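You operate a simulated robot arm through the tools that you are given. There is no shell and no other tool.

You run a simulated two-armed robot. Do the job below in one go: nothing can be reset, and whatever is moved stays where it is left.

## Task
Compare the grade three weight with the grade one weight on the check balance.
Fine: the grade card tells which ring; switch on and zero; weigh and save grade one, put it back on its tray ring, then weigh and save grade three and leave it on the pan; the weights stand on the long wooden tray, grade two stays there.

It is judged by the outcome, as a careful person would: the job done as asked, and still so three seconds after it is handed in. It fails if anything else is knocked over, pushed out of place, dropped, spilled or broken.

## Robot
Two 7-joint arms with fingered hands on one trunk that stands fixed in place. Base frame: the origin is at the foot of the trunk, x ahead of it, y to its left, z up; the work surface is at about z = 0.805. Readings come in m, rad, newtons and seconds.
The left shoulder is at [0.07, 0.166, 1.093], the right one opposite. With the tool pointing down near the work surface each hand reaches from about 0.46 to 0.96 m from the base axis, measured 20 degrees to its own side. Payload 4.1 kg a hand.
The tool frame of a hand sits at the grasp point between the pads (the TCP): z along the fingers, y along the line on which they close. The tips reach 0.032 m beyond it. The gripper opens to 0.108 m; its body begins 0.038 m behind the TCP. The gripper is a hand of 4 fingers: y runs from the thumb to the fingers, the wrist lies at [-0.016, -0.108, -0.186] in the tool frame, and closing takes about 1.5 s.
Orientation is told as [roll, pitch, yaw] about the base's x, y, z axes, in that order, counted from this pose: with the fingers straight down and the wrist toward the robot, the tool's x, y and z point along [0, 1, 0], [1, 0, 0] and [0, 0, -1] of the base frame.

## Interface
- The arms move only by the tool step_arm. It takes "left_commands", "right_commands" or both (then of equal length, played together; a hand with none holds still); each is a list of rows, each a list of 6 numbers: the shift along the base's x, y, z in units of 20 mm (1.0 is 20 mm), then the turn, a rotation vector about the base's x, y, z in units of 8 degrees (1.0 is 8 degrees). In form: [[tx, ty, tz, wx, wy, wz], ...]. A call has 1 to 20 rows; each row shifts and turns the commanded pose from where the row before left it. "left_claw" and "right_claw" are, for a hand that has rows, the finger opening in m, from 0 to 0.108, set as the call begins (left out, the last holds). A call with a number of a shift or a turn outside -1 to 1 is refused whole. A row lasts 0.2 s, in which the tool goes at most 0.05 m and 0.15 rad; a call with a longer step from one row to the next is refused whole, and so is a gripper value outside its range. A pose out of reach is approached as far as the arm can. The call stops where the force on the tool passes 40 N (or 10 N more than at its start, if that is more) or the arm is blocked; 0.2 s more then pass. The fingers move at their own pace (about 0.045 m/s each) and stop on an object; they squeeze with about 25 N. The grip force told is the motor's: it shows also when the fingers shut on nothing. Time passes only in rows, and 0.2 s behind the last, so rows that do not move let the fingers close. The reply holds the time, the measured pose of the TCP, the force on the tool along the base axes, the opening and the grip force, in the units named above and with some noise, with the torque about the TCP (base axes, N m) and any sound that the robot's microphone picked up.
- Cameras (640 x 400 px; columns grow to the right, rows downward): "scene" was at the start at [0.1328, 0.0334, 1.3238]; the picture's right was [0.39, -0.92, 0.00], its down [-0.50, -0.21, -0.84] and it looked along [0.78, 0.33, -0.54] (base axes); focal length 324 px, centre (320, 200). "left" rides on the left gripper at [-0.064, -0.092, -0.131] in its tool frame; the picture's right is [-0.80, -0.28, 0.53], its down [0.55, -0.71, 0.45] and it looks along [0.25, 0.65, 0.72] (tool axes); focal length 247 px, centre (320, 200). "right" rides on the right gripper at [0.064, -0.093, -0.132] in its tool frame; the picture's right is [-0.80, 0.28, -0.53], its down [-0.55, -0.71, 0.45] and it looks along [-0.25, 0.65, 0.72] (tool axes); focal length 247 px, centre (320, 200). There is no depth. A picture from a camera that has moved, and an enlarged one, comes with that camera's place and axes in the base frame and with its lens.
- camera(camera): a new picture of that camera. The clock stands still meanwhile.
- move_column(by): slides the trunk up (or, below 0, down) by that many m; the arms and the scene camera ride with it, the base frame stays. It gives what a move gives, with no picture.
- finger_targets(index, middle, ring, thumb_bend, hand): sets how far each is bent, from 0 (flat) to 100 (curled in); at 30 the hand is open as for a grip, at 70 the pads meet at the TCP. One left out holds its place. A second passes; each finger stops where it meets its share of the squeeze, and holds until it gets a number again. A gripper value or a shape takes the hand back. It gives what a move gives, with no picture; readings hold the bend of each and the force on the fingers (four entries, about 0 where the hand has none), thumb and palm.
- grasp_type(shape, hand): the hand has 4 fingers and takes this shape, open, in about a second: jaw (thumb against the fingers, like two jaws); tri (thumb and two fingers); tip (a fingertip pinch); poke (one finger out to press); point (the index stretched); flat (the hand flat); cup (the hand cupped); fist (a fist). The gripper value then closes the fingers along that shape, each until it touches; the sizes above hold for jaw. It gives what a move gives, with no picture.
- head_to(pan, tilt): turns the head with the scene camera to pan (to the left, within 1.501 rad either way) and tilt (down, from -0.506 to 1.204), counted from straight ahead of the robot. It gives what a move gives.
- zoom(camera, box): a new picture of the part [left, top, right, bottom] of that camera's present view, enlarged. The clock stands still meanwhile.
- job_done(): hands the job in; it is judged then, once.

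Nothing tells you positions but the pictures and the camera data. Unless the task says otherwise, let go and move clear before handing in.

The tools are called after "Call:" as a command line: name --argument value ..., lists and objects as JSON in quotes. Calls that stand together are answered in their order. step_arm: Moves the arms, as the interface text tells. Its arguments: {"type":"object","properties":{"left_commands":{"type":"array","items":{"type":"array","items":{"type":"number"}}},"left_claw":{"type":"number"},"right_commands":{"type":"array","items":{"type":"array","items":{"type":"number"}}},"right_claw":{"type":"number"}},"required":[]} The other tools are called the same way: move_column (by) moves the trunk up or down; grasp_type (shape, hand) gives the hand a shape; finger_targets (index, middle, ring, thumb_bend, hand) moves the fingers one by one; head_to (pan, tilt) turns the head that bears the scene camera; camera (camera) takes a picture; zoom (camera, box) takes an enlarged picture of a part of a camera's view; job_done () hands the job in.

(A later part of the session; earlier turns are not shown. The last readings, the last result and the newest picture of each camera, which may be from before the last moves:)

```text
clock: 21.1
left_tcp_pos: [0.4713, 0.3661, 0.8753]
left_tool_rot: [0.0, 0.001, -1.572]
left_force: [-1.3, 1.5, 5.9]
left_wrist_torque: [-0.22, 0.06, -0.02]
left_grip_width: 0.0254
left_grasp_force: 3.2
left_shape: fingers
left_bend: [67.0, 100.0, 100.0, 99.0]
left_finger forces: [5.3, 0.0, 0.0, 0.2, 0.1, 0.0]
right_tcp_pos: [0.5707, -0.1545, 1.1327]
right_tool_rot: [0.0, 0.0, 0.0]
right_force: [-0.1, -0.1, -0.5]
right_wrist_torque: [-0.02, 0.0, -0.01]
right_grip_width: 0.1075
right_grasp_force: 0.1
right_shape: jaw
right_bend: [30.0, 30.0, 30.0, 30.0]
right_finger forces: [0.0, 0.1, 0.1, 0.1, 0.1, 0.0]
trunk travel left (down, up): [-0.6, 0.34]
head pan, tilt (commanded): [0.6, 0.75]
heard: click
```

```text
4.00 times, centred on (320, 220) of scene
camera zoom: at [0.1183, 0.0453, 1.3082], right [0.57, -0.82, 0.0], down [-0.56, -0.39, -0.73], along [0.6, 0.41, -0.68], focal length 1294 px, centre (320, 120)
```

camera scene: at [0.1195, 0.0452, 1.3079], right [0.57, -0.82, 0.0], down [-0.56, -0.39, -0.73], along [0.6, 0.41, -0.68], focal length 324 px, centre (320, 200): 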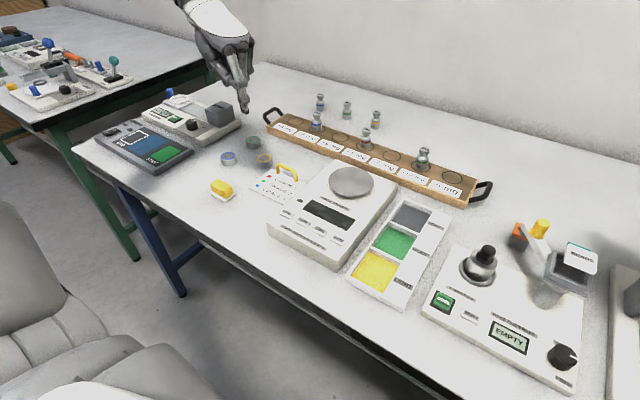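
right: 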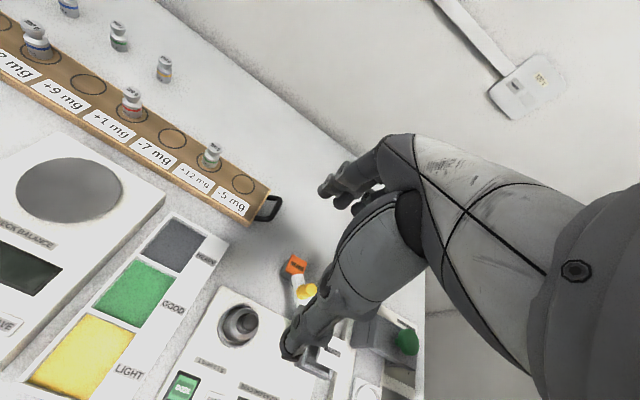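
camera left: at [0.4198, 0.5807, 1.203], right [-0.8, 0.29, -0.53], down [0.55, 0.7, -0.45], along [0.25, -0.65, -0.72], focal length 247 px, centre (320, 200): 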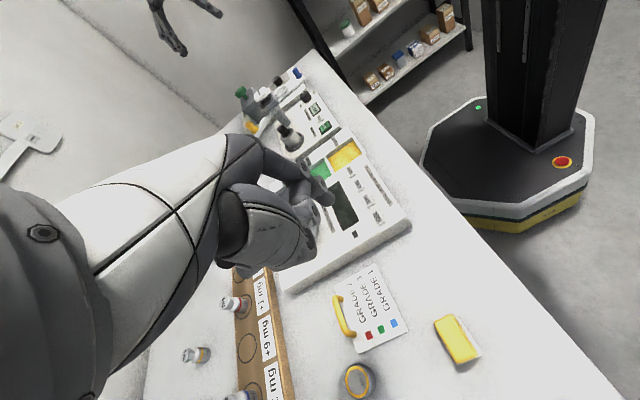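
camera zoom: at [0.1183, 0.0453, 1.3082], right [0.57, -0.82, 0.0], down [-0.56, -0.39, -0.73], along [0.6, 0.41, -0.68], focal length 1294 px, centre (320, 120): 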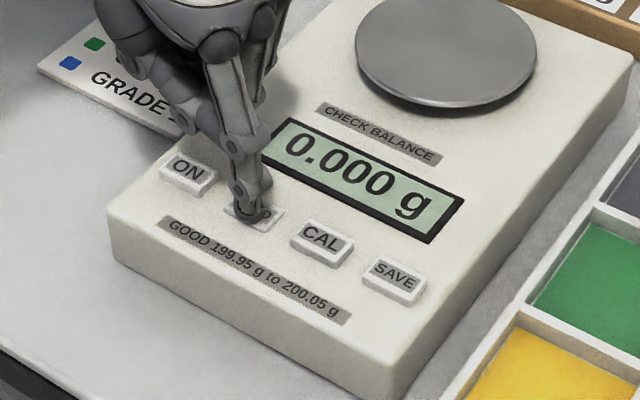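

It clicked and the display shows 0.000 g. I'll lift off, turn the hand back to yaw 0 and travel high towards the blue grade-one weight.

Call:
step_arm --left_commands '[[0, 0, 0.8, 0, 0, 0], [0, 0, 1, 0, 0, 0], [0, 0, 1, 0, 0, 0], [0, 0, 1, 0, 0, 0], [0, 0, 1, 0, 0, 0], [0.9, 0.6, 0.35, 0, 0, 0.9375], [0.9, 0.6, 0.35, 0, 0, 0.9375], [0.9, 0.6, 0.35, 0, 0, 0.9375], [0.9, 0.6, 0.35, 0, 0, 0.9375], [0.9, 0.6, 0.35, 0, 0, 0.9375], [0.9, 0.6, 0.35, 0, 0, 0.9375], [0.9, 0.6, 0.35, 0, 0, 0.9375], [0.9, 0.6, 0.35, 0, 0, 0.9375], [0.9, 0.6, 0.35, 0, 0, 0.9375], [0.9, 0.6, 0.35, 0, 0, 0.9375], [0.9, 0.6, 0.35, 0, 0, 0.9375], [0.9, 0.6, 0.35, 0, 0, 0.9375]]'

Call:
grasp_type --shape "jaw" --hand "left"

Call:
camera --camera "scene"

Call:
camera --camera "left"

```text
clock: 24.7
left_tcp_pos: [0.687, 0.5103, 1.0562]
left_tool_rot: [0.001, 0.002, 0.002]
left_force: [-0.1, 0.1, 0.2]
left_wrist_torque: [0.01, -0.01, 0.01]
left_grip_width: 0.0254
left_grasp_force: 0.0
left_shape: fingers
left_bend: [67.0, 100.0, 100.0, 99.0]
left_finger forces: [0.0, 0.0, 0.0, 0.0, 0.0, 0.1]
right_tcp_pos: [0.572, -0.1547, 1.1316]
right_tool_rot: [0.001, 0.002, -0.002]
right_force: [0.4, 0.7, 0.2]
right_wrist_torque: [0.04, 0.0, 0.02]
right_grip_width: 0.1076
right_grasp_force: 0.0
right_shape: jaw
right_bend: [30.0, 30.0, 30.0, 30.0]
right_finger forces: [0.1, 0.0, 0.1, 0.1, 0.0, 0.0]
trunk travel left (down, up): [-0.6, 0.34]
head pan, tilt (commanded): [0.6, 0.75]
```

```text
clock: 25.6
left_tcp_pos: [0.6855, 0.5105, 1.0561]
left_tool_rot: [0.0, 0.0, -0.001]
left_force: [-0.7, -0.6, 0.5]
left_wrist_torque: [0.01, 0.02, -0.02]
left_grip_width: 0.1074
left_grasp_force: 0.0
left_shape: jaw
left_bend: [30.0, 30.0, 30.0, 30.0]
left_finger forces: [0.1, 0.0, 0.0, 0.1, 0.0, 0.1]
right_tcp_pos: [0.5707, -0.1547, 1.1327]
right_tool_rot: [-0.001, 0.0, 0.001]
right_force: [0.2, 0.7, 0.1]
right_wrist_torque: [-0.03, 0.01, -0.02]
right_grip_width: 0.1076
right_grasp_force: 0.0
right_shape: jaw
right_bend: [30.0, 30.0, 30.0, 30.0]
right_finger forces: [0.0, 0.0, 0.0, 0.1, 0.0, 0.0]
trunk travel left (down, up): [-0.6, 0.34]
head pan, tilt (commanded): [0.6, 0.75]
```

```text
taken
camera scene: at [0.1189, 0.0455, 1.308], right [0.57, -0.82, 0.0], down [-0.56, -0.39, -0.73], along [0.6, 0.41, -0.68], focal length 324 px, centre (320, 200)
```

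scene: 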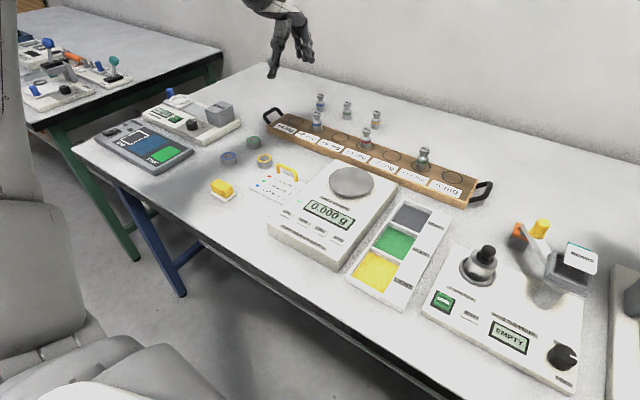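

```text
taken
camera left: at [0.5945, 0.4466, 1.1877], right [-0.28, -0.8, -0.53], down [-0.71, 0.55, -0.45], along [0.65, 0.25, -0.72], focal length 247 px, centre (320, 200)
```

left: 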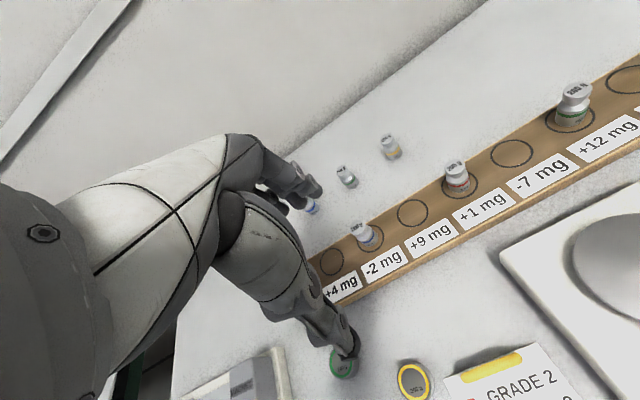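

The balance holds 0.000 g and the hand is open in jaw. I'll zoom on the blue weight from both cameras to fix its position.

Call:
zoom --camera "scene" --box '[260, 80, 360, 160]'

Call:
zoom --camera "left" --box '[290, 170, 450, 300]'

Call:
head_to --pan 0.6 --tilt 0.5

Call:
zoom --camera "scene" --box '[240, 130, 480, 280]'

```text
5.00 times, centred on (310, 120) of scene
camera zoom: at [0.1189, 0.0455, 1.308], right [0.57, -0.82, 0.0], down [-0.56, -0.39, -0.73], along [0.6, 0.41, -0.68], focal length 1618 px, centre (370, 600)
```

zoom: 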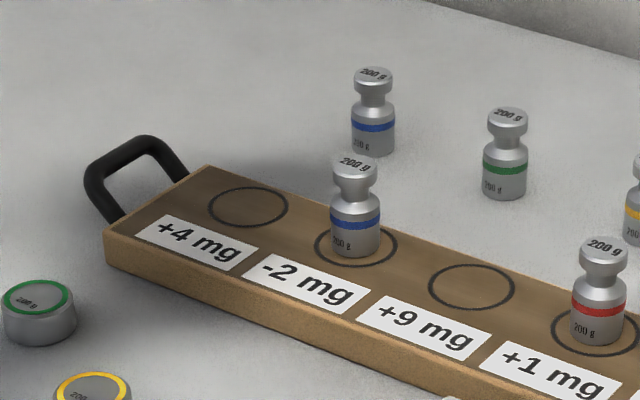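

```text
3.08 times, centred on (370, 235) of left
camera zoom: at [0.5945, 0.4466, 1.1877], right [-0.28, -0.8, -0.53], down [-0.71, 0.55, -0.45], along [0.65, 0.25, -0.72], focal length 760 px, centre (166, 92)
```

zoom: 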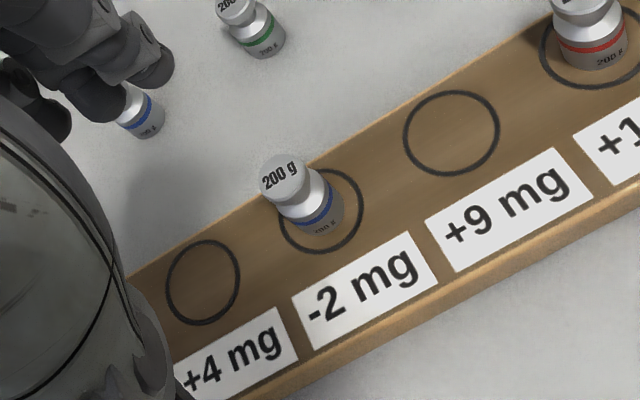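

```text
clock: 26.3
left_tcp_pos: [0.6851, 0.5113, 1.0571]
left_tool_rot: [0.001, -0.002, 0.0]
left_force: [0.3, -0.2, 0.1]
left_wrist_torque: [0.0, 0.01, -0.01]
left_grip_width: 0.1076
left_grasp_force: 0.1
left_shape: jaw
left_bend: [30.0, 30.0, 30.0, 30.0]
left_finger forces: [0.1, 0.0, 0.0, 0.1, 0.1, 0.1]
right_tcp_pos: [0.57, -0.1539, 1.1315]
right_tool_rot: [-0.001, 0.0, -0.001]
right_force: [0.2, 0.0, 0.2]
right_wrist_torque: [-0.03, 0.01, 0.01]
right_grip_width: 0.1076
right_grasp_force: 0.0
right_shape: jaw
right_bend: [30.0, 30.0, 30.0, 30.0]
right_finger forces: [0.0, 0.0, 0.0, 0.1, 0.1, 0.0]
trunk travel left (down, up): [-0.6, 0.34]
head pan, tilt (commanded): [0.6, 0.499]
```

```text
2.67 times, centred on (360, 205) of scene
camera zoom: at [0.1256, 0.0501, 1.3299], right [0.57, -0.82, 0.0], down [-0.4, -0.27, -0.88], along [0.72, 0.5, -0.48], focal length 863 px, centre (213, 187)
```

zoom: 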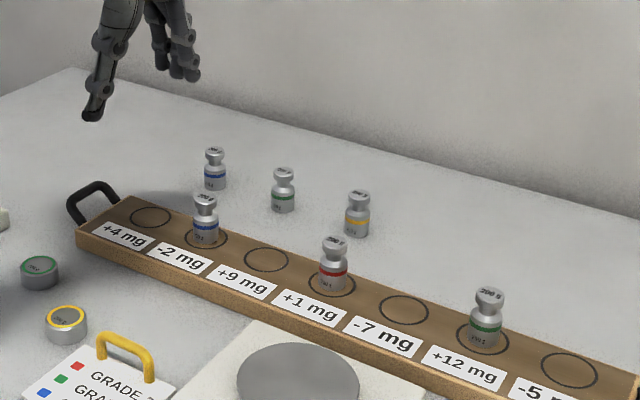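

I place the blue weight at about (0.790, 0.516), the tray top at z≈0.823 and the weight top at z≈0.874. Before grasping I'll look at how the open jaw lines up with the TCP.

Call:
zoom --camera "scene" --box '[240, 90, 360, 190]'

Call:
zoom --camera "left" --box '[200, 120, 400, 370]'

Call:
zoom --camera "right" --box '[0, 0, 320, 200]'

```text
4.00 times, centred on (300, 140) of scene
camera zoom: at [0.1256, 0.0501, 1.3299], right [0.57, -0.82, 0.0], down [-0.4, -0.27, -0.88], along [0.72, 0.5, -0.48], focal length 1294 px, centre (400, 440)
```

zoom: 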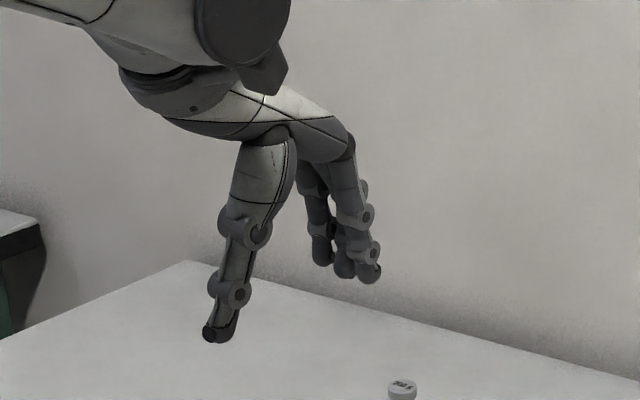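

```text
1.60 times, centred on (300, 245) of left
camera zoom: at [0.5944, 0.4467, 1.1877], right [-0.28, -0.8, -0.53], down [-0.71, 0.55, -0.45], along [0.65, 0.25, -0.72], focal length 395 px, centre (352, 128)
```

zoom: 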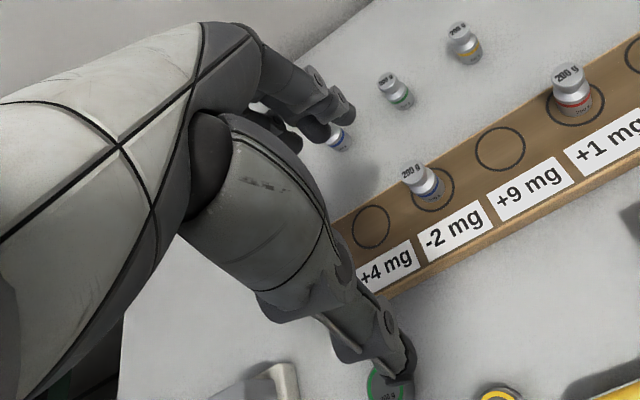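

```text
2.00 times, centred on (160, 100) of right
camera zoom: at [0.4786, -0.091, 1.2634], right [0.28, -0.8, 0.53], down [-0.71, -0.55, -0.45], along [0.65, -0.25, -0.72], focal length 494 px, centre (640, 400)
```

zoom: 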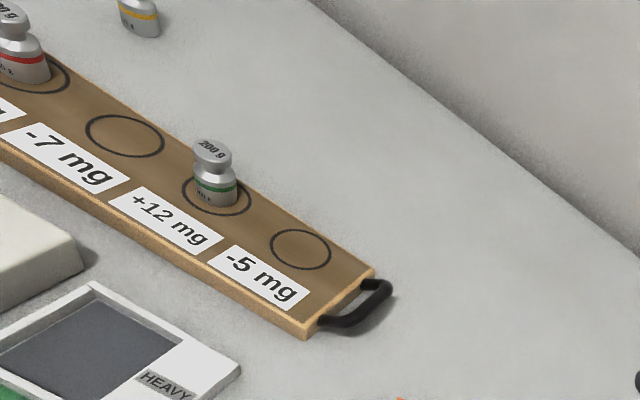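

The fingers sit at tool x ≈ −19, 0 and +19 mm with the thumb opposite the middle, so the jaw is centred on the TCP. I'll move above the blue weight with the jaw open.

Call:
step_arm --left_commands '[[0.9, 0.04, -0.5, 0, 0, 0], [0.9, 0.04, -0.8, 0, 0, 0], [0.9, 0.04, -0.8, 0, 0, 0], [0.9, 0.04, -0.8, 0, 0, 0], [0.9, 0.04, -0.8, 0, 0, 0], [0.75, 0.04, -0.8, 0, 0, 0], [0, 0, -0.8, 0, 0, 0]]' --left_claw 0.108

Call:
zoom --camera "scene" --box '[240, 120, 400, 240]'

Call:
zoom --camera "left" --box '[220, 130, 420, 330]'

```text
clock: 27.9
left_tcp_pos: [0.7277, 0.5053, 0.9664]
left_tool_rot: [-0.003, -0.001, 0.0]
left_force: [-1.0, 0.3, 0.4]
left_wrist_torque: [-0.01, 0.02, 0.01]
left_grip_width: 0.1074
left_grasp_force: 0.0
left_shape: jaw
left_bend: [30.0, 30.0, 30.0, 30.0]
left_finger forces: [0.0, 0.1, 0.0, 0.0, 0.1, 0.0]
left hand out of reach, approached as far as the arm can: row 4, 5, 6, 7
right_tcp_pos: [0.5709, -0.1537, 1.1331]
right_tool_rot: [-0.001, 0.0, 0.002]
right_force: [-1.1, 0.4, -0.2]
right_wrist_torque: [-0.01, 0.01, 0.01]
right_grip_width: 0.1076
right_grasp_force: 0.1
right_shape: jaw
right_bend: [30.0, 30.0, 30.0, 30.0]
right_finger forces: [0.0, 0.1, 0.0, 0.0, 0.0, 0.0]
trunk travel left (down, up): [-0.6, 0.34]
head pan, tilt (commanded): [0.6, 0.499]
```

```text
3.33 times, centred on (320, 180) of scene
camera zoom: at [0.1256, 0.0503, 1.33], right [0.57, -0.82, 0.0], down [-0.4, -0.27, -0.88], along [0.72, 0.5, -0.48], focal length 1078 px, centre (320, 267)
```

zoom: 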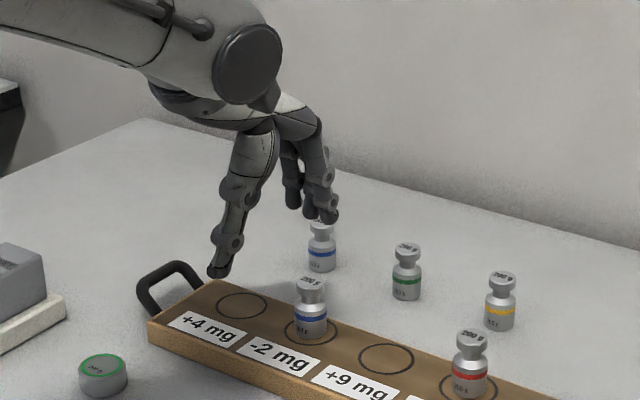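

```text
2.00 times, centred on (320, 230) of left
camera zoom: at [0.6354, 0.4415, 1.0984], right [-0.28, -0.8, -0.53], down [-0.71, 0.55, -0.45], along [0.65, 0.25, -0.72], focal length 494 px, centre (320, 140)
```

zoom: 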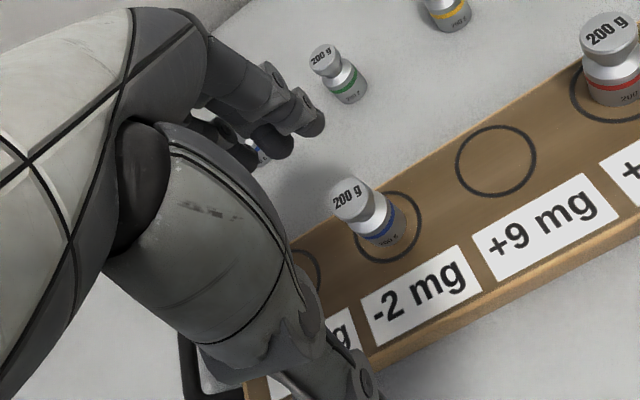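

The arm ran out of reach at yaw 0. I'll turn the hand to about +26°, in line with the shoulder direction, and try again.

Call:
step_arm --left_commands '[[0, 0, 0, 0, 0, 0.8], [0, 0, 0, 0, 0, 0.8], [0, 0, 0, 0, 0, 0.8], [0, 0, 0, 0, 0, 0.85], [0.8, 0.1, 0, 0, 0, 0], [0.8, 0.15, 0, 0, 0, 0], [0.8, 0.15, 0, 0, 0, 0], [0.7, 0.15, 0, 0, 0, 0]]'

Call:
zoom --camera "scene" --box '[240, 120, 400, 240]'

```text
clock: 29.7
left_tcp_pos: [0.7329, 0.5155, 0.9859]
left_tool_rot: [-0.001, 0.0, 0.453]
left_force: [0.1, -0.6, -1.9]
left_wrist_torque: [0.02, 0.02, 0.01]
left_grip_width: 0.1076
left_grasp_force: 0.1
left_shape: jaw
left_bend: [30.0, 30.0, 30.0, 30.0]
left_finger forces: [0.0, 0.0, 0.0, 0.0, 0.0, 0.0]
left hand out of reach, approached as far as the arm can: row 5, 6, 7, 8
right_tcp_pos: [0.5695, -0.1535, 1.1315]
right_tool_rot: [-0.001, 0.001, 0.001]
right_force: [0.2, 0.9, 0.4]
right_wrist_torque: [0.01, 0.0, -0.03]
right_grip_width: 0.1074
right_grasp_force: 0.0
right_shape: jaw
right_bend: [30.0, 30.0, 30.0, 30.0]
right_finger forces: [0.0, 0.1, 0.1, 0.0, 0.0, 0.0]
trunk travel left (down, up): [-0.6, 0.34]
head pan, tilt (commanded): [0.6, 0.499]
```

```text
3.33 times, centred on (320, 180) of scene
camera zoom: at [0.1256, 0.0502, 1.3299], right [0.57, -0.82, 0.0], down [-0.4, -0.27, -0.88], along [0.72, 0.5, -0.48], focal length 1078 px, centre (320, 267)
```

zoom: 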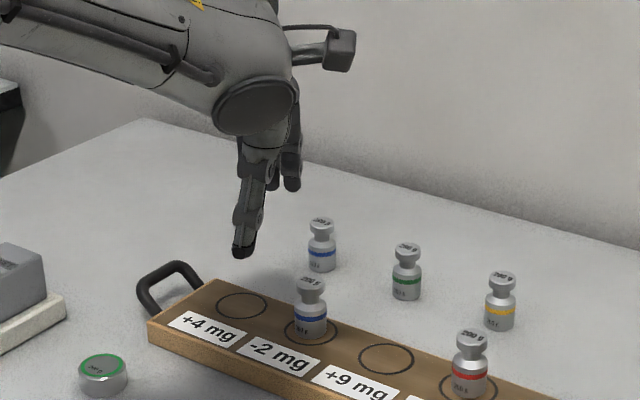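

The reach limit seems tied to the wrist being above the shoulder. I'll raise the trunk by 0.10 m so the forearm slopes down more, then try again.

Call:
move_column --by 0.1

Call:
step_arm --left_commands '[[0.3, 0, -0.8, 0, 0, 0], [0.3, 0, -0.8, 0, 0, 0], [0.3, 0, -0.8, 0, 0, 0], [0.4, 0, -0.8, 0, 0, 0], [0.5, 0, -0.8, 0, 0, 0], [0.5, 0, -0.8, 0, 0, 0], [0.5, 0, -0.6, 0, 0, 0]]'

Call:
camera --camera "scene"

```text
clock: 31.1
left_tcp_pos: [0.7338, 0.5169, 1.085]
left_tool_rot: [-0.003, -0.001, 0.455]
left_force: [0.4, -0.5, 0.4]
left_wrist_torque: [-0.03, -0.01, 0.01]
left_grip_width: 0.1075
left_grasp_force: 0.1
left_shape: jaw
left_bend: [30.0, 30.0, 30.0, 30.0]
left_finger forces: [0.0, 0.0, 0.0, 0.1, 0.0, 0.1]
right_tcp_pos: [0.5712, -0.1547, 1.2309]
right_tool_rot: [0.0, 0.002, -0.001]
right_force: [0.0, -0.4, -0.4]
right_wrist_torque: [0.01, 0.01, 0.02]
right_grip_width: 0.1075
right_grasp_force: 0.0
right_shape: jaw
right_bend: [30.0, 30.0, 30.0, 30.0]
right_finger forces: [0.0, 0.1, 0.0, 0.1, 0.0, 0.0]
trunk travel left (down, up): [-0.7, 0.24]
head pan, tilt (commanded): [0.6, 0.499]
```

```text
clock: 32.7
left_tcp_pos: [0.7045, 0.5163, 1.0165]
left_tool_rot: [-0.002, 0.0, 0.453]
left_force: [-0.7, -0.2, 0.5]
left_wrist_torque: [0.0, -0.02, 0.02]
left_grip_width: 0.1077
left_grasp_force: 0.0
left_shape: jaw
left_bend: [30.0, 30.0, 30.0, 30.0]
left_finger forces: [0.1, 0.0, 0.0, 0.0, 0.1, 0.0]
left hand out of reach, approached as far as the arm can: row 1, 2, 3, 4, 5, 6, 7
right_tcp_pos: [0.5713, -0.1547, 1.232]
right_tool_rot: [-0.001, 0.001, -0.001]
right_force: [0.7, 0.0, 0.9]
right_wrist_torque: [0.02, 0.0, 0.0]
right_grip_width: 0.1075
right_grasp_force: 0.1
right_shape: jaw
right_bend: [30.0, 30.0, 30.0, 30.0]
right_finger forces: [0.0, 0.0, 0.0, 0.0, 0.0, 0.0]
trunk travel left (down, up): [-0.7, 0.24]
head pan, tilt (commanded): [0.6, 0.499]
```

```text
taken
camera scene: at [0.1256, 0.0502, 1.4299], right [0.57, -0.82, 0.0], down [-0.4, -0.27, -0.88], along [0.72, 0.5, -0.48], focal length 324 px, centre (320, 200)
```

scene: 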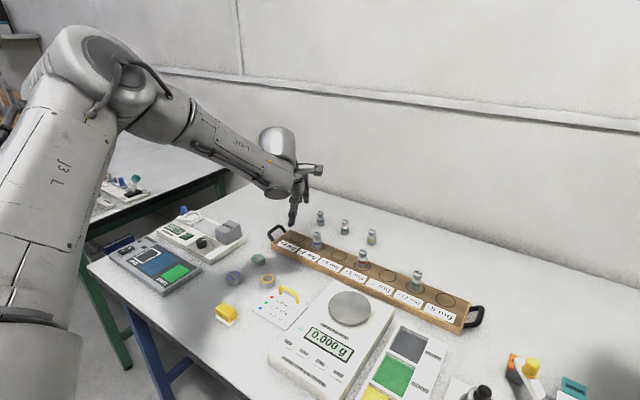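

Raising made it worse, so I'll lift and retract, bring the trunk back to its first height, and come at it again from nearer the centre of the workspace to see what limits the arm.

Call:
step_arm --left_commands '[[-0.8, -0.6, 0.6, 0, 0, -0.65], [-0.8, -0.8, 0.6, 0, 0, -0.65], [-0.8, -0.8, 0.6, 0, 0, -0.65], [-0.8, -0.8, 0.6, 0, 0, -0.65], [0, -0.8, 0.6, 0, 0, -0.65]]'

Call:
move_column --by -0.1

Call:
step_arm --left_commands '[[0.5, -1, 0, 0, 0, 0], [0.5, -1, 0, 0, 0, 0], [0.5, -1, 0, 0, 0, 0], [0.5, -1, 0, 0, 0, 0], [0.5, -1, 0, 0, 0, 0], [0.5, 0, 0, 0, 0, 0], [1, 0, 0, 0, 0, 0], [1, 0, 0, 0, 0, 0], [1, 0, 0, 0, 0, 0]]'

Call:
camera --camera "scene"

```text
clock: 33.9
left_tcp_pos: [0.64, 0.4404, 1.0761]
left_tool_rot: [0.0, 0.001, -0.002]
left_force: [0.5, -0.2, -0.3]
left_wrist_torque: [-0.01, 0.0, -0.03]
left_grip_width: 0.1079
left_grasp_force: 0.0
left_shape: jaw
left_bend: [30.0, 30.0, 30.0, 30.0]
left_finger forces: [0.1, 0.0, 0.0, 0.0, 0.1, 0.0]
right_tcp_pos: [0.57, -0.1553, 1.2322]
right_tool_rot: [0.002, 0.0, 0.001]
right_force: [-0.7, -0.4, 0.1]
right_wrist_torque: [0.02, -0.01, 0.03]
right_grip_width: 0.1075
right_grasp_force: 0.1
right_shape: jaw
right_bend: [30.0, 30.0, 30.0, 30.0]
right_finger forces: [0.1, 0.0, 0.0, 0.0, 0.0, 0.0]
trunk travel left (down, up): [-0.7, 0.24]
head pan, tilt (commanded): [0.6, 0.499]
```

```text
clock: 35.2
left_tcp_pos: [0.6391, 0.4411, 0.9769]
left_tool_rot: [-0.001, 0.001, 0.0]
left_force: [-0.2, 0.7, -0.5]
left_wrist_torque: [0.03, -0.01, 0.01]
left_grip_width: 0.1079
left_grasp_force: 0.1
left_shape: jaw
left_bend: [30.0, 30.0, 30.0, 30.0]
left_finger forces: [0.0, 0.0, 0.0, 0.1, 0.0, 0.0]
right_tcp_pos: [0.5701, -0.1536, 1.1321]
right_tool_rot: [0.0, 0.001, 0.002]
right_force: [-0.3, -0.3, -0.9]
right_wrist_torque: [-0.01, -0.01, -0.03]
right_grip_width: 0.1077
right_grasp_force: 0.0
right_shape: jaw
right_bend: [30.0, 30.0, 30.0, 30.0]
right_finger forces: [0.0, 0.0, 0.1, 0.0, 0.0, 0.0]
trunk travel left (down, up): [-0.6, 0.34]
head pan, tilt (commanded): [0.6, 0.499]
```

```text
clock: 37.2
left_tcp_pos: [0.7206, 0.3532, 0.9888]
left_tool_rot: [-0.001, 0.001, 0.0]
left_force: [0.4, 0.5, 0.3]
left_wrist_torque: [-0.01, -0.03, 0.01]
left_grip_width: 0.1076
left_grasp_force: 0.1
left_shape: jaw
left_bend: [30.0, 30.0, 30.0, 30.0]
left_finger forces: [0.0, 0.0, 0.1, 0.1, 0.0, 0.0]
left hand out of reach, approached as far as the arm can: row 7, 8, 9
right_tcp_pos: [0.5698, -0.1537, 1.132]
right_tool_rot: [0.0, 0.0, -0.001]
right_force: [0.1, 0.3, -0.5]
right_wrist_torque: [0.03, 0.01, 0.02]
right_grip_width: 0.1076
right_grasp_force: 0.0
right_shape: jaw
right_bend: [30.0, 30.0, 30.0, 30.0]
right_finger forces: [0.0, 0.1, 0.0, 0.0, 0.0, 0.0]
trunk travel left (down, up): [-0.6, 0.34]
head pan, tilt (commanded): [0.6, 0.499]
```

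```text
taken
camera scene: at [0.1259, 0.0503, 1.3299], right [0.57, -0.82, 0.0], down [-0.4, -0.27, -0.88], along [0.72, 0.5, -0.48], focal length 324 px, centre (320, 200)
```

scene: 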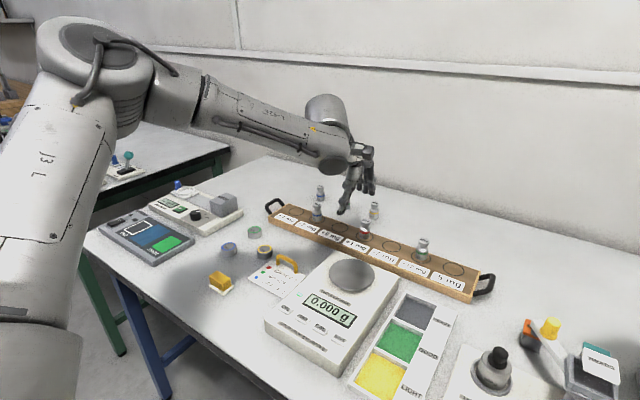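

Still limited at x≈0.72, even near the middle, so this is a posture limit and not arm length. I'll test whether a negative yaw, in line with the forearm, frees it.

Call:
step_arm --left_commands '[[-0.5, 0, 0, 0, 0, -0.9], [0, 0, 0, 0, 0, -0.9], [0, 0, 0, 0, 0, -0.9], [0, 0, 0, 0, 0, -0.9], [0.8, 0, -0.2, 0, 0, 0], [0.8, 0, -0.2, 0, 0, 0], [0.8, 0, -0.2, 0, 0, 0], [0.8, 0, -0.2, 0, 0, 0]]'

Call:
camera --camera "scene"

```text
clock: 39.0
left_tcp_pos: [0.7094, 0.3546, 0.989]
left_tool_rot: [-0.003, -0.001, -0.503]
left_force: [0.5, 0.1, 1.2]
left_wrist_torque: [0.01, 0.0, -0.01]
left_grip_width: 0.1079
left_grasp_force: 0.2
left_shape: jaw
left_bend: [30.0, 30.0, 30.0, 30.0]
left_finger forces: [0.0, 0.0, 0.0, 0.1, 0.0, 0.0]
left hand out of reach, approached as far as the arm can: row 5, 6, 7, 8
right_tcp_pos: [0.5708, -0.1536, 1.1321]
right_tool_rot: [0.0, 0.0, -0.001]
right_force: [0.1, -0.5, 0.3]
right_wrist_torque: [0.0, 0.02, 0.0]
right_grip_width: 0.1073
right_grasp_force: 0.0
right_shape: jaw
right_bend: [30.0, 30.0, 30.0, 30.0]
right_finger forces: [0.0, 0.0, 0.0, 0.0, 0.1, 0.1]
trunk travel left (down, up): [-0.6, 0.34]
head pan, tilt (commanded): [0.6, 0.499]
```

```text
taken
camera scene: at [0.1255, 0.0501, 1.3299], right [0.57, -0.82, 0.0], down [-0.4, -0.27, -0.88], along [0.72, 0.5, -0.48], focal length 324 px, centre (320, 200)
```

scene: 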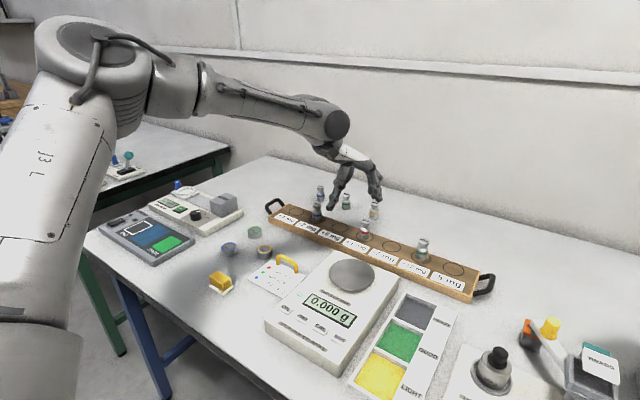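

In every failed case the elbow appears stuck in the same place. I'll swing the hand inwards (to the right) to drag the elbow round, and then reach out from there.

Call:
step_arm --left_commands '[[-0.8, -0.5, 0.2, 0, 0, 0.9], [-0.8, -1, 0.2, 0, 0, 0.9], [-0.8, -1, 0.2, 0, 0, 0.9], [-0.8, -1, 0, 0, 0, 0.9], [-0.8, -1, 0, 0, 0, 0], [-0.8, -1, 0, 0, 0, 0], [0, -1, 0, 0, 0, 0], [0, -1, 0, 0, 0, 0], [0, -1, 0, 0, 0, 0], [0, -1, 0, 0, 0, 0], [0, -1, 0, 0, 0, 0], [0, -1, 0, 0, 0, 0], [0, -1, 0, 0, 0, 0]]'

Call:
camera --camera "scene"

```text
clock: 41.8
left_tcp_pos: [0.5913, 0.1765, 1.0146]
left_tool_rot: [-0.003, -0.002, 0.001]
left_force: [-0.1, -0.1, 0.2]
left_wrist_torque: [-0.02, 0.02, 0.03]
left_grip_width: 0.1079
left_grasp_force: 0.1
left_shape: jaw
left_bend: [30.0, 30.0, 30.0, 30.0]
left_finger forces: [0.0, 0.0, 0.0, 0.1, 0.0, 0.0]
left hand out of reach, approached as far as the arm can: row 9, 10, 11, 12, 13
right_tcp_pos: [0.5711, -0.1538, 1.1324]
right_tool_rot: [0.001, 0.0, 0.001]
right_force: [0.6, -1.0, 1.0]
right_wrist_torque: [-0.01, -0.01, 0.03]
right_grip_width: 0.1073
right_grasp_force: 0.0
right_shape: jaw
right_bend: [30.0, 30.0, 30.0, 30.0]
right_finger forces: [0.0, 0.0, 0.0, 0.1, 0.1, 0.0]
trunk travel left (down, up): [-0.6, 0.34]
head pan, tilt (commanded): [0.6, 0.499]
```

```text
taken
camera scene: at [0.1256, 0.05, 1.3299], right [0.57, -0.82, 0.0], down [-0.4, -0.27, -0.88], along [0.72, 0.5, -0.48], focal length 324 px, centre (320, 200)
```

scene: 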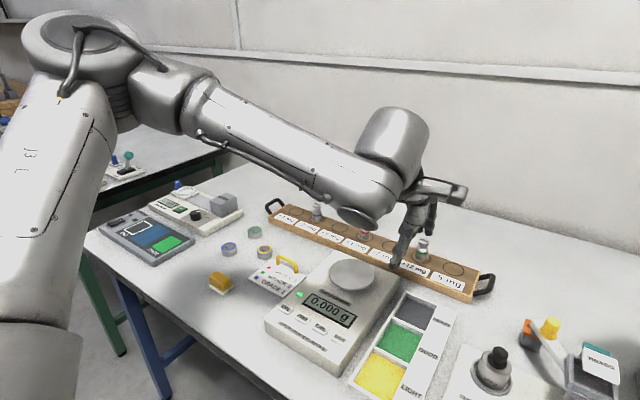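

The elbow stays where it was, so the shoulder seems to be held. I'll look at the arm itself to understand its posture.

Call:
head_to --pan 1.3 --tilt 0.3

Call:
camera --camera "scene"

Call:
head_to --pan -0.9 --tilt 0.3

Call:
camera --camera "scene"

Call:
camera --camera "right"

Call:
camera --camera "left"

```text
clock: 42.9
left_tcp_pos: [0.592, 0.1767, 1.0128]
left_tool_rot: [-0.004, 0.001, -0.001]
left_force: [0.8, -0.4, 0.5]
left_wrist_torque: [0.0, 0.0, -0.01]
left_grip_width: 0.1076
left_grasp_force: 0.0
left_shape: jaw
left_bend: [30.0, 30.0, 30.0, 30.0]
left_finger forces: [0.0, 0.0, 0.0, 0.1, 0.0, 0.1]
right_tcp_pos: [0.5716, -0.1543, 1.1313]
right_tool_rot: [0.001, 0.0, 0.0]
right_force: [-0.1, -0.9, 1.6]
right_wrist_torque: [-0.01, 0.01, 0.0]
right_grip_width: 0.1078
right_grasp_force: 0.0
right_shape: jaw
right_bend: [30.0, 30.0, 30.0, 30.0]
right_finger forces: [0.0, 0.0, 0.0, 0.1, 0.0, 0.0]
trunk travel left (down, up): [-0.6, 0.34]
head pan, tilt (commanded): [1.3, 0.3]
```

```text
taken
camera scene: at [0.0756, 0.0886, 1.3483], right [0.96, -0.27, 0.0], down [-0.08, -0.29, -0.96], along [0.26, 0.92, -0.3], focal length 324 px, centre (320, 200)
```

scene: 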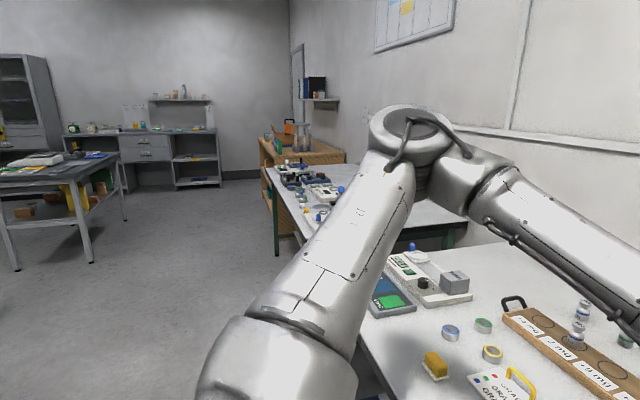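

```text
clock: 44.9
left_tcp_pos: [0.5927, 0.1762, 1.0141]
left_tool_rot: [0.0, -0.001, -0.001]
left_force: [-0.3, -0.3, -0.5]
left_wrist_torque: [-0.02, 0.0, 0.03]
left_grip_width: 0.1077
left_grasp_force: 0.0
left_shape: jaw
left_bend: [30.0, 30.0, 30.0, 30.0]
left_finger forces: [0.0, 0.1, 0.0, 0.1, 0.1, 0.0]
right_tcp_pos: [0.5704, -0.1539, 1.1324]
right_tool_rot: [0.0, 0.0, -0.001]
right_force: [-0.6, 0.8, 0.1]
right_wrist_torque: [0.02, -0.01, 0.02]
right_grip_width: 0.1077
right_grasp_force: 0.2
right_shape: jaw
right_bend: [30.0, 30.0, 30.0, 30.0]
right_finger forces: [0.1, 0.1, 0.1, 0.0, 0.0, 0.0]
trunk travel left (down, up): [-0.6, 0.34]
head pan, tilt (commanded): [-0.901, 0.3]
```

```text
taken
camera scene: at [0.1086, -0.0745, 1.3483], right [-0.78, -0.62, 0.0], down [-0.18, 0.23, -0.96], along [0.59, -0.75, -0.3], focal length 324 px, centre (320, 200)
```

scene: 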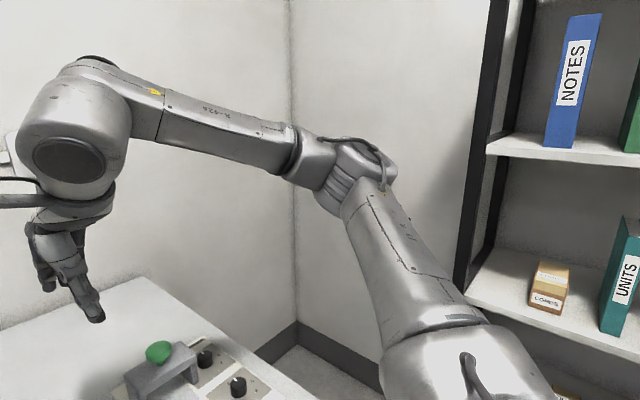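

```text
taken
camera right: at [0.4786, -0.0911, 1.2634], right [0.28, -0.8, 0.53], down [-0.71, -0.55, -0.45], along [0.65, -0.25, -0.72], focal length 247 px, centre (320, 200)
```

right: 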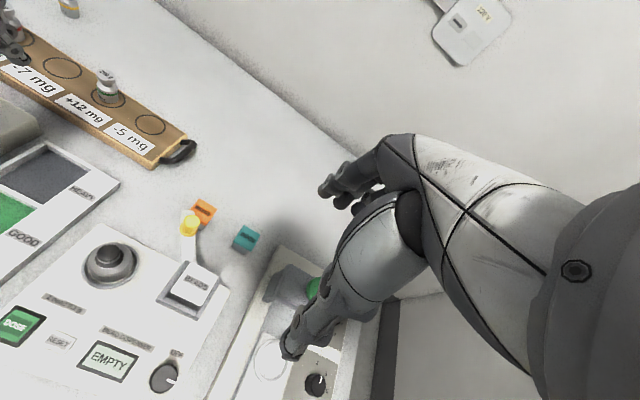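

```text
taken
camera left: at [0.5003, 0.1123, 1.1445], right [-0.28, -0.8, -0.53], down [-0.71, 0.55, -0.45], along [0.65, 0.25, -0.72], focal length 247 px, centre (320, 200)
```

left: 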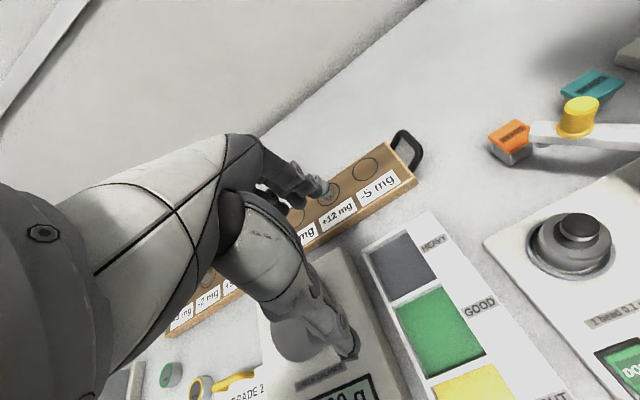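

I now believe the earlier −90° yaw flipped the left elbow up. I'll raise the hand high near the shoulder, so the elbow drops below the shoulder–wrist line, and then come out and down again.

Call:
step_arm --left_commands '[[-0.35, 0.68, 0.96, 0, 0, 0], [-0.35, 0.68, 0.96, 0, 0, 0], [-0.35, 0.68, 0.96, 0, 0, 0], [-0.35, 0.68, 0.96, 0, 0, 0], [-0.35, 0.68, 0.96, 0, 0, 0], [-0.35, 0.68, 0.96, 0, 0, 0], [-0.35, 0.68, 0.96, 0, 0, 0], [-0.35, 0.68, 0.96, 0, 0, 0], [-0.35, 0.68, 0.96, 0, 0, 0], [-0.35, 0.68, 0.96, 0, 0, 0], [-0.35, 0.68, 0.96, 0, 0, 0], [-0.35, 0.68, 0.96, 0, 0, 0], [-0.35, 0.68, 0.96, 0, 0, 0], [-0.35, 0.68, 0.96, 0, 0, 0], [-0.35, 0.68, 0.96, 0, 0, 0], [-0.35, 0.68, 0.96, 0, 0, 0], [-0.35, 0.68, 0.96, 0, 0, 0], [-0.35, 0.68, 0.96, 0, 0, 0], [-0.35, 0.68, 0.96, 0, 0, 0], [-0.35, 0.68, 0.96, 0, 0, 0]]'

Call:
head_to --pan 1.1 --tilt 0.4

Call:
camera --camera "scene"

```text
clock: 49.1
left_tcp_pos: [0.451, 0.449, 1.3987]
left_tool_rot: [-0.002, -0.001, 0.0]
left_force: [-0.4, 0.3, 0.8]
left_wrist_torque: [0.01, 0.03, 0.0]
left_grip_width: 0.1076
left_grasp_force: 0.0
left_shape: jaw
left_bend: [30.0, 30.0, 30.0, 30.0]
left_finger forces: [0.0, 0.0, 0.0, 0.1, 0.0, 0.0]
right_tcp_pos: [0.5715, -0.153, 1.1325]
right_tool_rot: [0.001, -0.002, -0.001]
right_force: [0.2, -0.5, 0.4]
right_wrist_torque: [0.03, 0.05, 0.01]
right_grip_width: 0.1076
right_grasp_force: 0.1
right_shape: jaw
right_bend: [30.0, 30.0, 30.0, 30.0]
right_finger forces: [0.0, 0.1, 0.0, 0.1, 0.0, 0.1]
trunk travel left (down, up): [-0.6, 0.34]
head pan, tilt (commanded): [-0.901, 0.3]
```

```text
clock: 51.1
left_tcp_pos: [0.4508, 0.449, 1.397]
left_tool_rot: [-0.002, 0.0, -0.001]
left_force: [0.2, -0.2, 0.1]
left_wrist_torque: [-0.02, -0.05, -0.02]
left_grip_width: 0.1077
left_grasp_force: 0.0
left_shape: jaw
left_bend: [30.0, 30.0, 30.0, 30.0]
left_finger forces: [0.0, 0.0, 0.1, 0.0, 0.0, 0.1]
right_tcp_pos: [0.571, -0.1545, 1.1324]
right_tool_rot: [0.002, 0.0, -0.001]
right_force: [0.2, -1.3, 0.4]
right_wrist_torque: [0.0, -0.01, 0.01]
right_grip_width: 0.1076
right_grasp_force: 0.0
right_shape: jaw
right_bend: [30.0, 30.0, 30.0, 30.0]
right_finger forces: [0.1, 0.0, 0.1, 0.0, 0.0, 0.1]
trunk travel left (down, up): [-0.6, 0.34]
head pan, tilt (commanded): [1.1, 0.4]
```

```text
taken
camera scene: at [0.0925, 0.0812, 1.3391], right [0.89, -0.45, 0.0], down [-0.18, -0.35, -0.92], along [0.42, 0.82, -0.39], focal length 324 px, centre (320, 200)
```

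scene: 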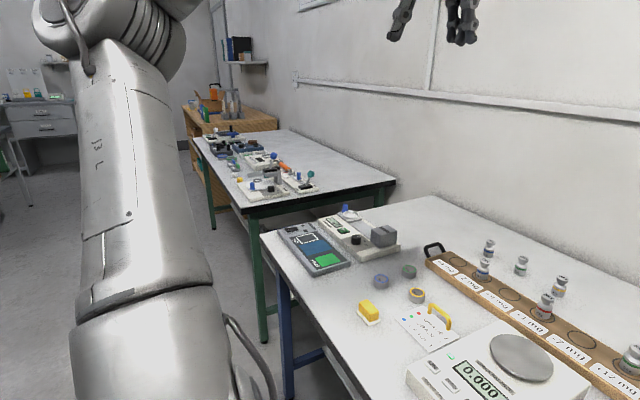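

The pose is reachable, but the elbow is still left and up. I'll come straight down near my left side to let the elbow sink, and then look.

Call:
step_arm --left_commands '[[0, 0.2, -0.9, 0, 0, 0], [0, 0.2, -0.9, 0, 0, 0], [0, 0.2, -0.9, 0, 0, 0], [0, 0.2, -0.9, 0, 0, 0], [0, 0.2, -0.9, 0, 0, 0], [0, 0.2, -0.9, 0, 0, 0], [0, 0.2, -0.9, 0, 0, 0], [0, 0.2, -0.9, 0, 0, 0], [0, 0.2, -0.9, 0, 0, 0], [0, 0.2, -0.9, 0, 0, 0], [0, 0.2, -0.9, 0, 0, 0], [0, 0.2, -0.9, 0, 0, 0], [0, 0.2, -0.9, 0, 0, 0], [0, 0.2, -0.9, 0, 0, 0], [0, 0.2, -0.9, 0, 0, 0]]'

Call:
camera --camera "scene"

```text
clock: 54.3
left_tcp_pos: [0.4519, 0.507, 1.1267]
left_tool_rot: [-0.003, 0.0, -0.002]
left_force: [-0.2, -0.1, -0.2]
left_wrist_torque: [-0.01, 0.04, -0.03]
left_grip_width: 0.1077
left_grasp_force: 0.0
left_shape: jaw
left_bend: [30.0, 30.0, 30.0, 30.0]
left_finger forces: [0.1, 0.0, 0.0, 0.0, 0.0, 0.1]
right_tcp_pos: [0.5707, -0.1535, 1.1326]
right_tool_rot: [0.0, 0.001, -0.002]
right_force: [0.3, 0.9, 0.0]
right_wrist_torque: [-0.03, 0.0, 0.02]
right_grip_width: 0.1078
right_grasp_force: 0.1
right_shape: jaw
right_bend: [30.0, 30.0, 30.0, 30.0]
right_finger forces: [0.0, 0.0, 0.0, 0.0, 0.1, 0.0]
trunk travel left (down, up): [-0.6, 0.34]
head pan, tilt (commanded): [1.1, 0.4]
```

```text
taken
camera scene: at [0.0925, 0.0818, 1.3391], right [0.89, -0.45, 0.0], down [-0.18, -0.35, -0.92], along [0.42, 0.82, -0.39], focal length 324 px, centre (320, 200)
```

scene: 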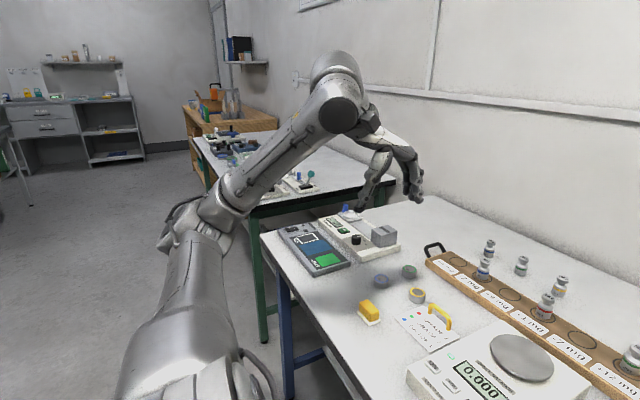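

The elbow is now low and out to the left, as at the start. I'll move outwards from here with yaw 0, descending gently toward the blue weight.

Call:
step_arm --left_commands '[[0.9, 0, -0.3, 0, 0, 0], [0.9, 0, -0.3, 0, 0, 0], [0.9, 0, -0.3, 0, 0, 0], [0.9, 0, -0.3, 0, 0, 0], [0.9, 0, -0.3, 0, 0, 0], [0.9, 0, -0.3, 0, 0, 0], [0.9, 0, -0.3, 0, 0, 0], [0.9, 0, -0.3, 0, 0, 0], [0.9, 0, -0.3, 0, 0, 0], [0.9, 0, -0.3, 0, 0, 0], [0.9, 0, -0.3, 0, 0, 0], [0.9, 0, -0.3, 0, 0, 0], [0.9, 0, -0.3, 0, 0, 0], [0.9, 0, -0.3, 0, 0, 0]]'

Call:
camera --camera "scene"

```text
clock: 57.3
left_tcp_pos: [0.7035, 0.5073, 1.0437]
left_tool_rot: [0.001, -0.002, 0.001]
left_force: [-0.2, -1.0, -0.1]
left_wrist_torque: [0.01, 0.0, 0.02]
left_grip_width: 0.1076
left_grasp_force: 0.0
left_shape: jaw
left_bend: [30.0, 30.0, 30.0, 30.0]
left_finger forces: [0.0, 0.0, 0.1, 0.0, 0.0, 0.0]
right_tcp_pos: [0.5715, -0.1547, 1.1322]
right_tool_rot: [0.002, 0.001, 0.002]
right_force: [0.2, 0.3, 1.0]
right_wrist_torque: [0.01, 0.01, -0.03]
right_grip_width: 0.1076
right_grasp_force: 0.0
right_shape: jaw
right_bend: [30.0, 30.0, 30.0, 30.0]
right_finger forces: [0.1, 0.0, 0.0, 0.0, 0.1, 0.0]
trunk travel left (down, up): [-0.6, 0.34]
head pan, tilt (commanded): [1.1, 0.4]
```

```text
taken
camera scene: at [0.0935, 0.0811, 1.339], right [0.89, -0.45, 0.0], down [-0.18, -0.35, -0.92], along [0.42, 0.82, -0.39], focal length 324 px, centre (320, 200)
```

scene: 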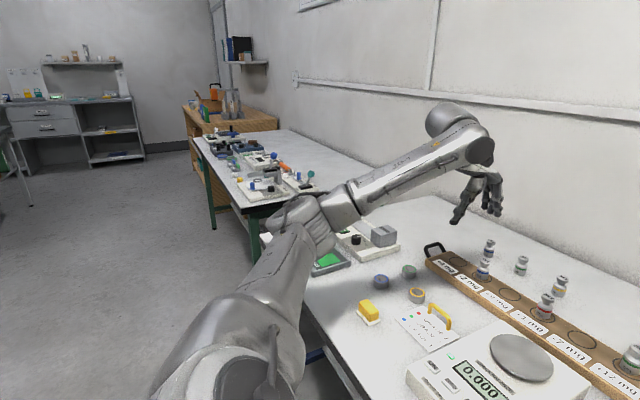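

The reach is good now, with the elbow low. I'll continue to just above the blue weight.

Call:
step_arm --left_commands '[[0.86, 0.09, -0.5, 0, 0, 0], [0.86, 0.09, -0.7, 0, 0, 0], [0.86, 0.09, -0.7, 0, 0, 0], [0.86, 0.09, -0.7, 0, 0, 0], [0.86, 0.09, -0.7, 0, 0, 0], [0, 0, -0.7, 0, 0, 0]]'

Call:
head_to --pan 0.6 --tilt 0.5

Call:
camera --camera "scene"

Call:
zoom --camera "scene" --box '[260, 120, 400, 240]'

Call:
zoom --camera "left" --box '[220, 130, 420, 330]'

```text
clock: 58.7
left_tcp_pos: [0.7894, 0.5184, 0.9643]
left_tool_rot: [-0.002, 0.002, 0.0]
left_force: [0.3, 0.4, 0.5]
left_wrist_torque: [-0.02, 0.0, 0.0]
left_grip_width: 0.1078
left_grasp_force: 0.1
left_shape: jaw
left_bend: [30.0, 30.0, 30.0, 30.0]
left_finger forces: [0.0, 0.0, 0.1, 0.0, 0.0, 0.1]
right_tcp_pos: [0.571, -0.153, 1.1325]
right_tool_rot: [0.0, 0.0, 0.0]
right_force: [0.1, -0.9, -1.2]
right_wrist_torque: [0.03, -0.01, -0.01]
right_grip_width: 0.1076
right_grasp_force: 0.1
right_shape: jaw
right_bend: [30.0, 30.0, 30.0, 30.0]
right_finger forces: [0.1, 0.0, 0.1, 0.1, 0.1, 0.0]
trunk travel left (down, up): [-0.6, 0.34]
head pan, tilt (commanded): [1.1, 0.4]
```

```text
clock: 59.6
left_tcp_pos: [0.7905, 0.5182, 0.9639]
left_tool_rot: [0.0, 0.0, -0.002]
left_force: [0.1, -0.4, 0.9]
left_wrist_torque: [-0.02, 0.02, 0.01]
left_grip_width: 0.1077
left_grasp_force: 0.0
left_shape: jaw
left_bend: [30.0, 30.0, 30.0, 30.0]
left_finger forces: [0.0, 0.0, 0.0, 0.0, 0.0, 0.0]
right_tcp_pos: [0.5708, -0.1544, 1.1325]
right_tool_rot: [0.0, 0.0, 0.001]
right_force: [0.0, -0.1, 0.2]
right_wrist_torque: [0.02, -0.01, 0.03]
right_grip_width: 0.1075
right_grasp_force: 0.0
right_shape: jaw
right_bend: [30.0, 30.0, 30.0, 30.0]
right_finger forces: [0.0, 0.0, 0.1, 0.0, 0.1, 0.1]
trunk travel left (down, up): [-0.6, 0.34]
head pan, tilt (commanded): [0.6, 0.499]
```

```text
taken
camera scene: at [0.1256, 0.0503, 1.3299], right [0.57, -0.82, 0.0], down [-0.39, -0.27, -0.88], along [0.72, 0.5, -0.48], focal length 324 px, centre (320, 200)
```

scene: 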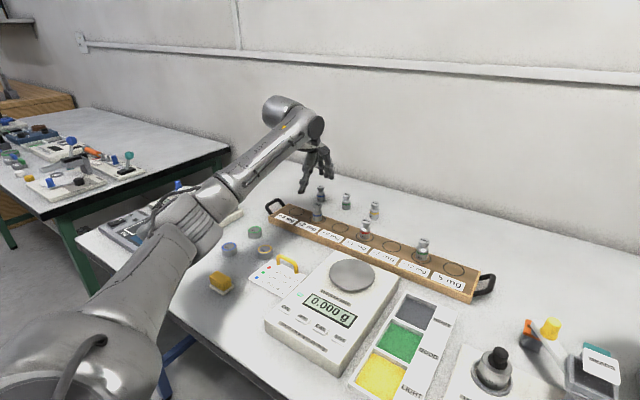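

```text
3.33 times, centred on (330, 180) of scene
camera zoom: at [0.1256, 0.0503, 1.3299], right [0.57, -0.82, 0.0], down [-0.39, -0.27, -0.88], along [0.72, 0.5, -0.48], focal length 1078 px, centre (287, 267)
```

zoom: 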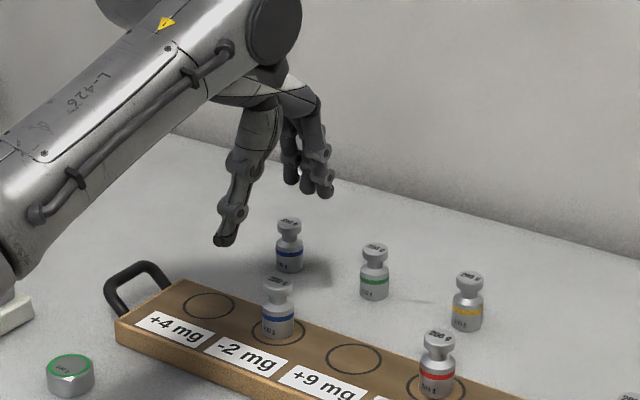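

```text
2.00 times, centred on (320, 230) of left
camera zoom: at [0.698, 0.4538, 1.0946], right [-0.28, -0.8, -0.53], down [-0.71, 0.55, -0.45], along [0.65, 0.25, -0.72], focal length 494 px, centre (320, 140)
```

zoom: 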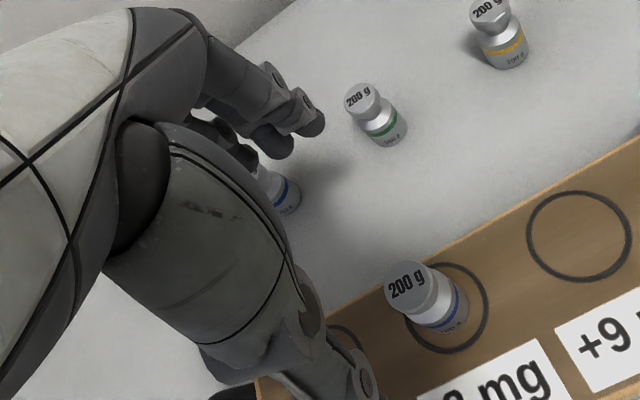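

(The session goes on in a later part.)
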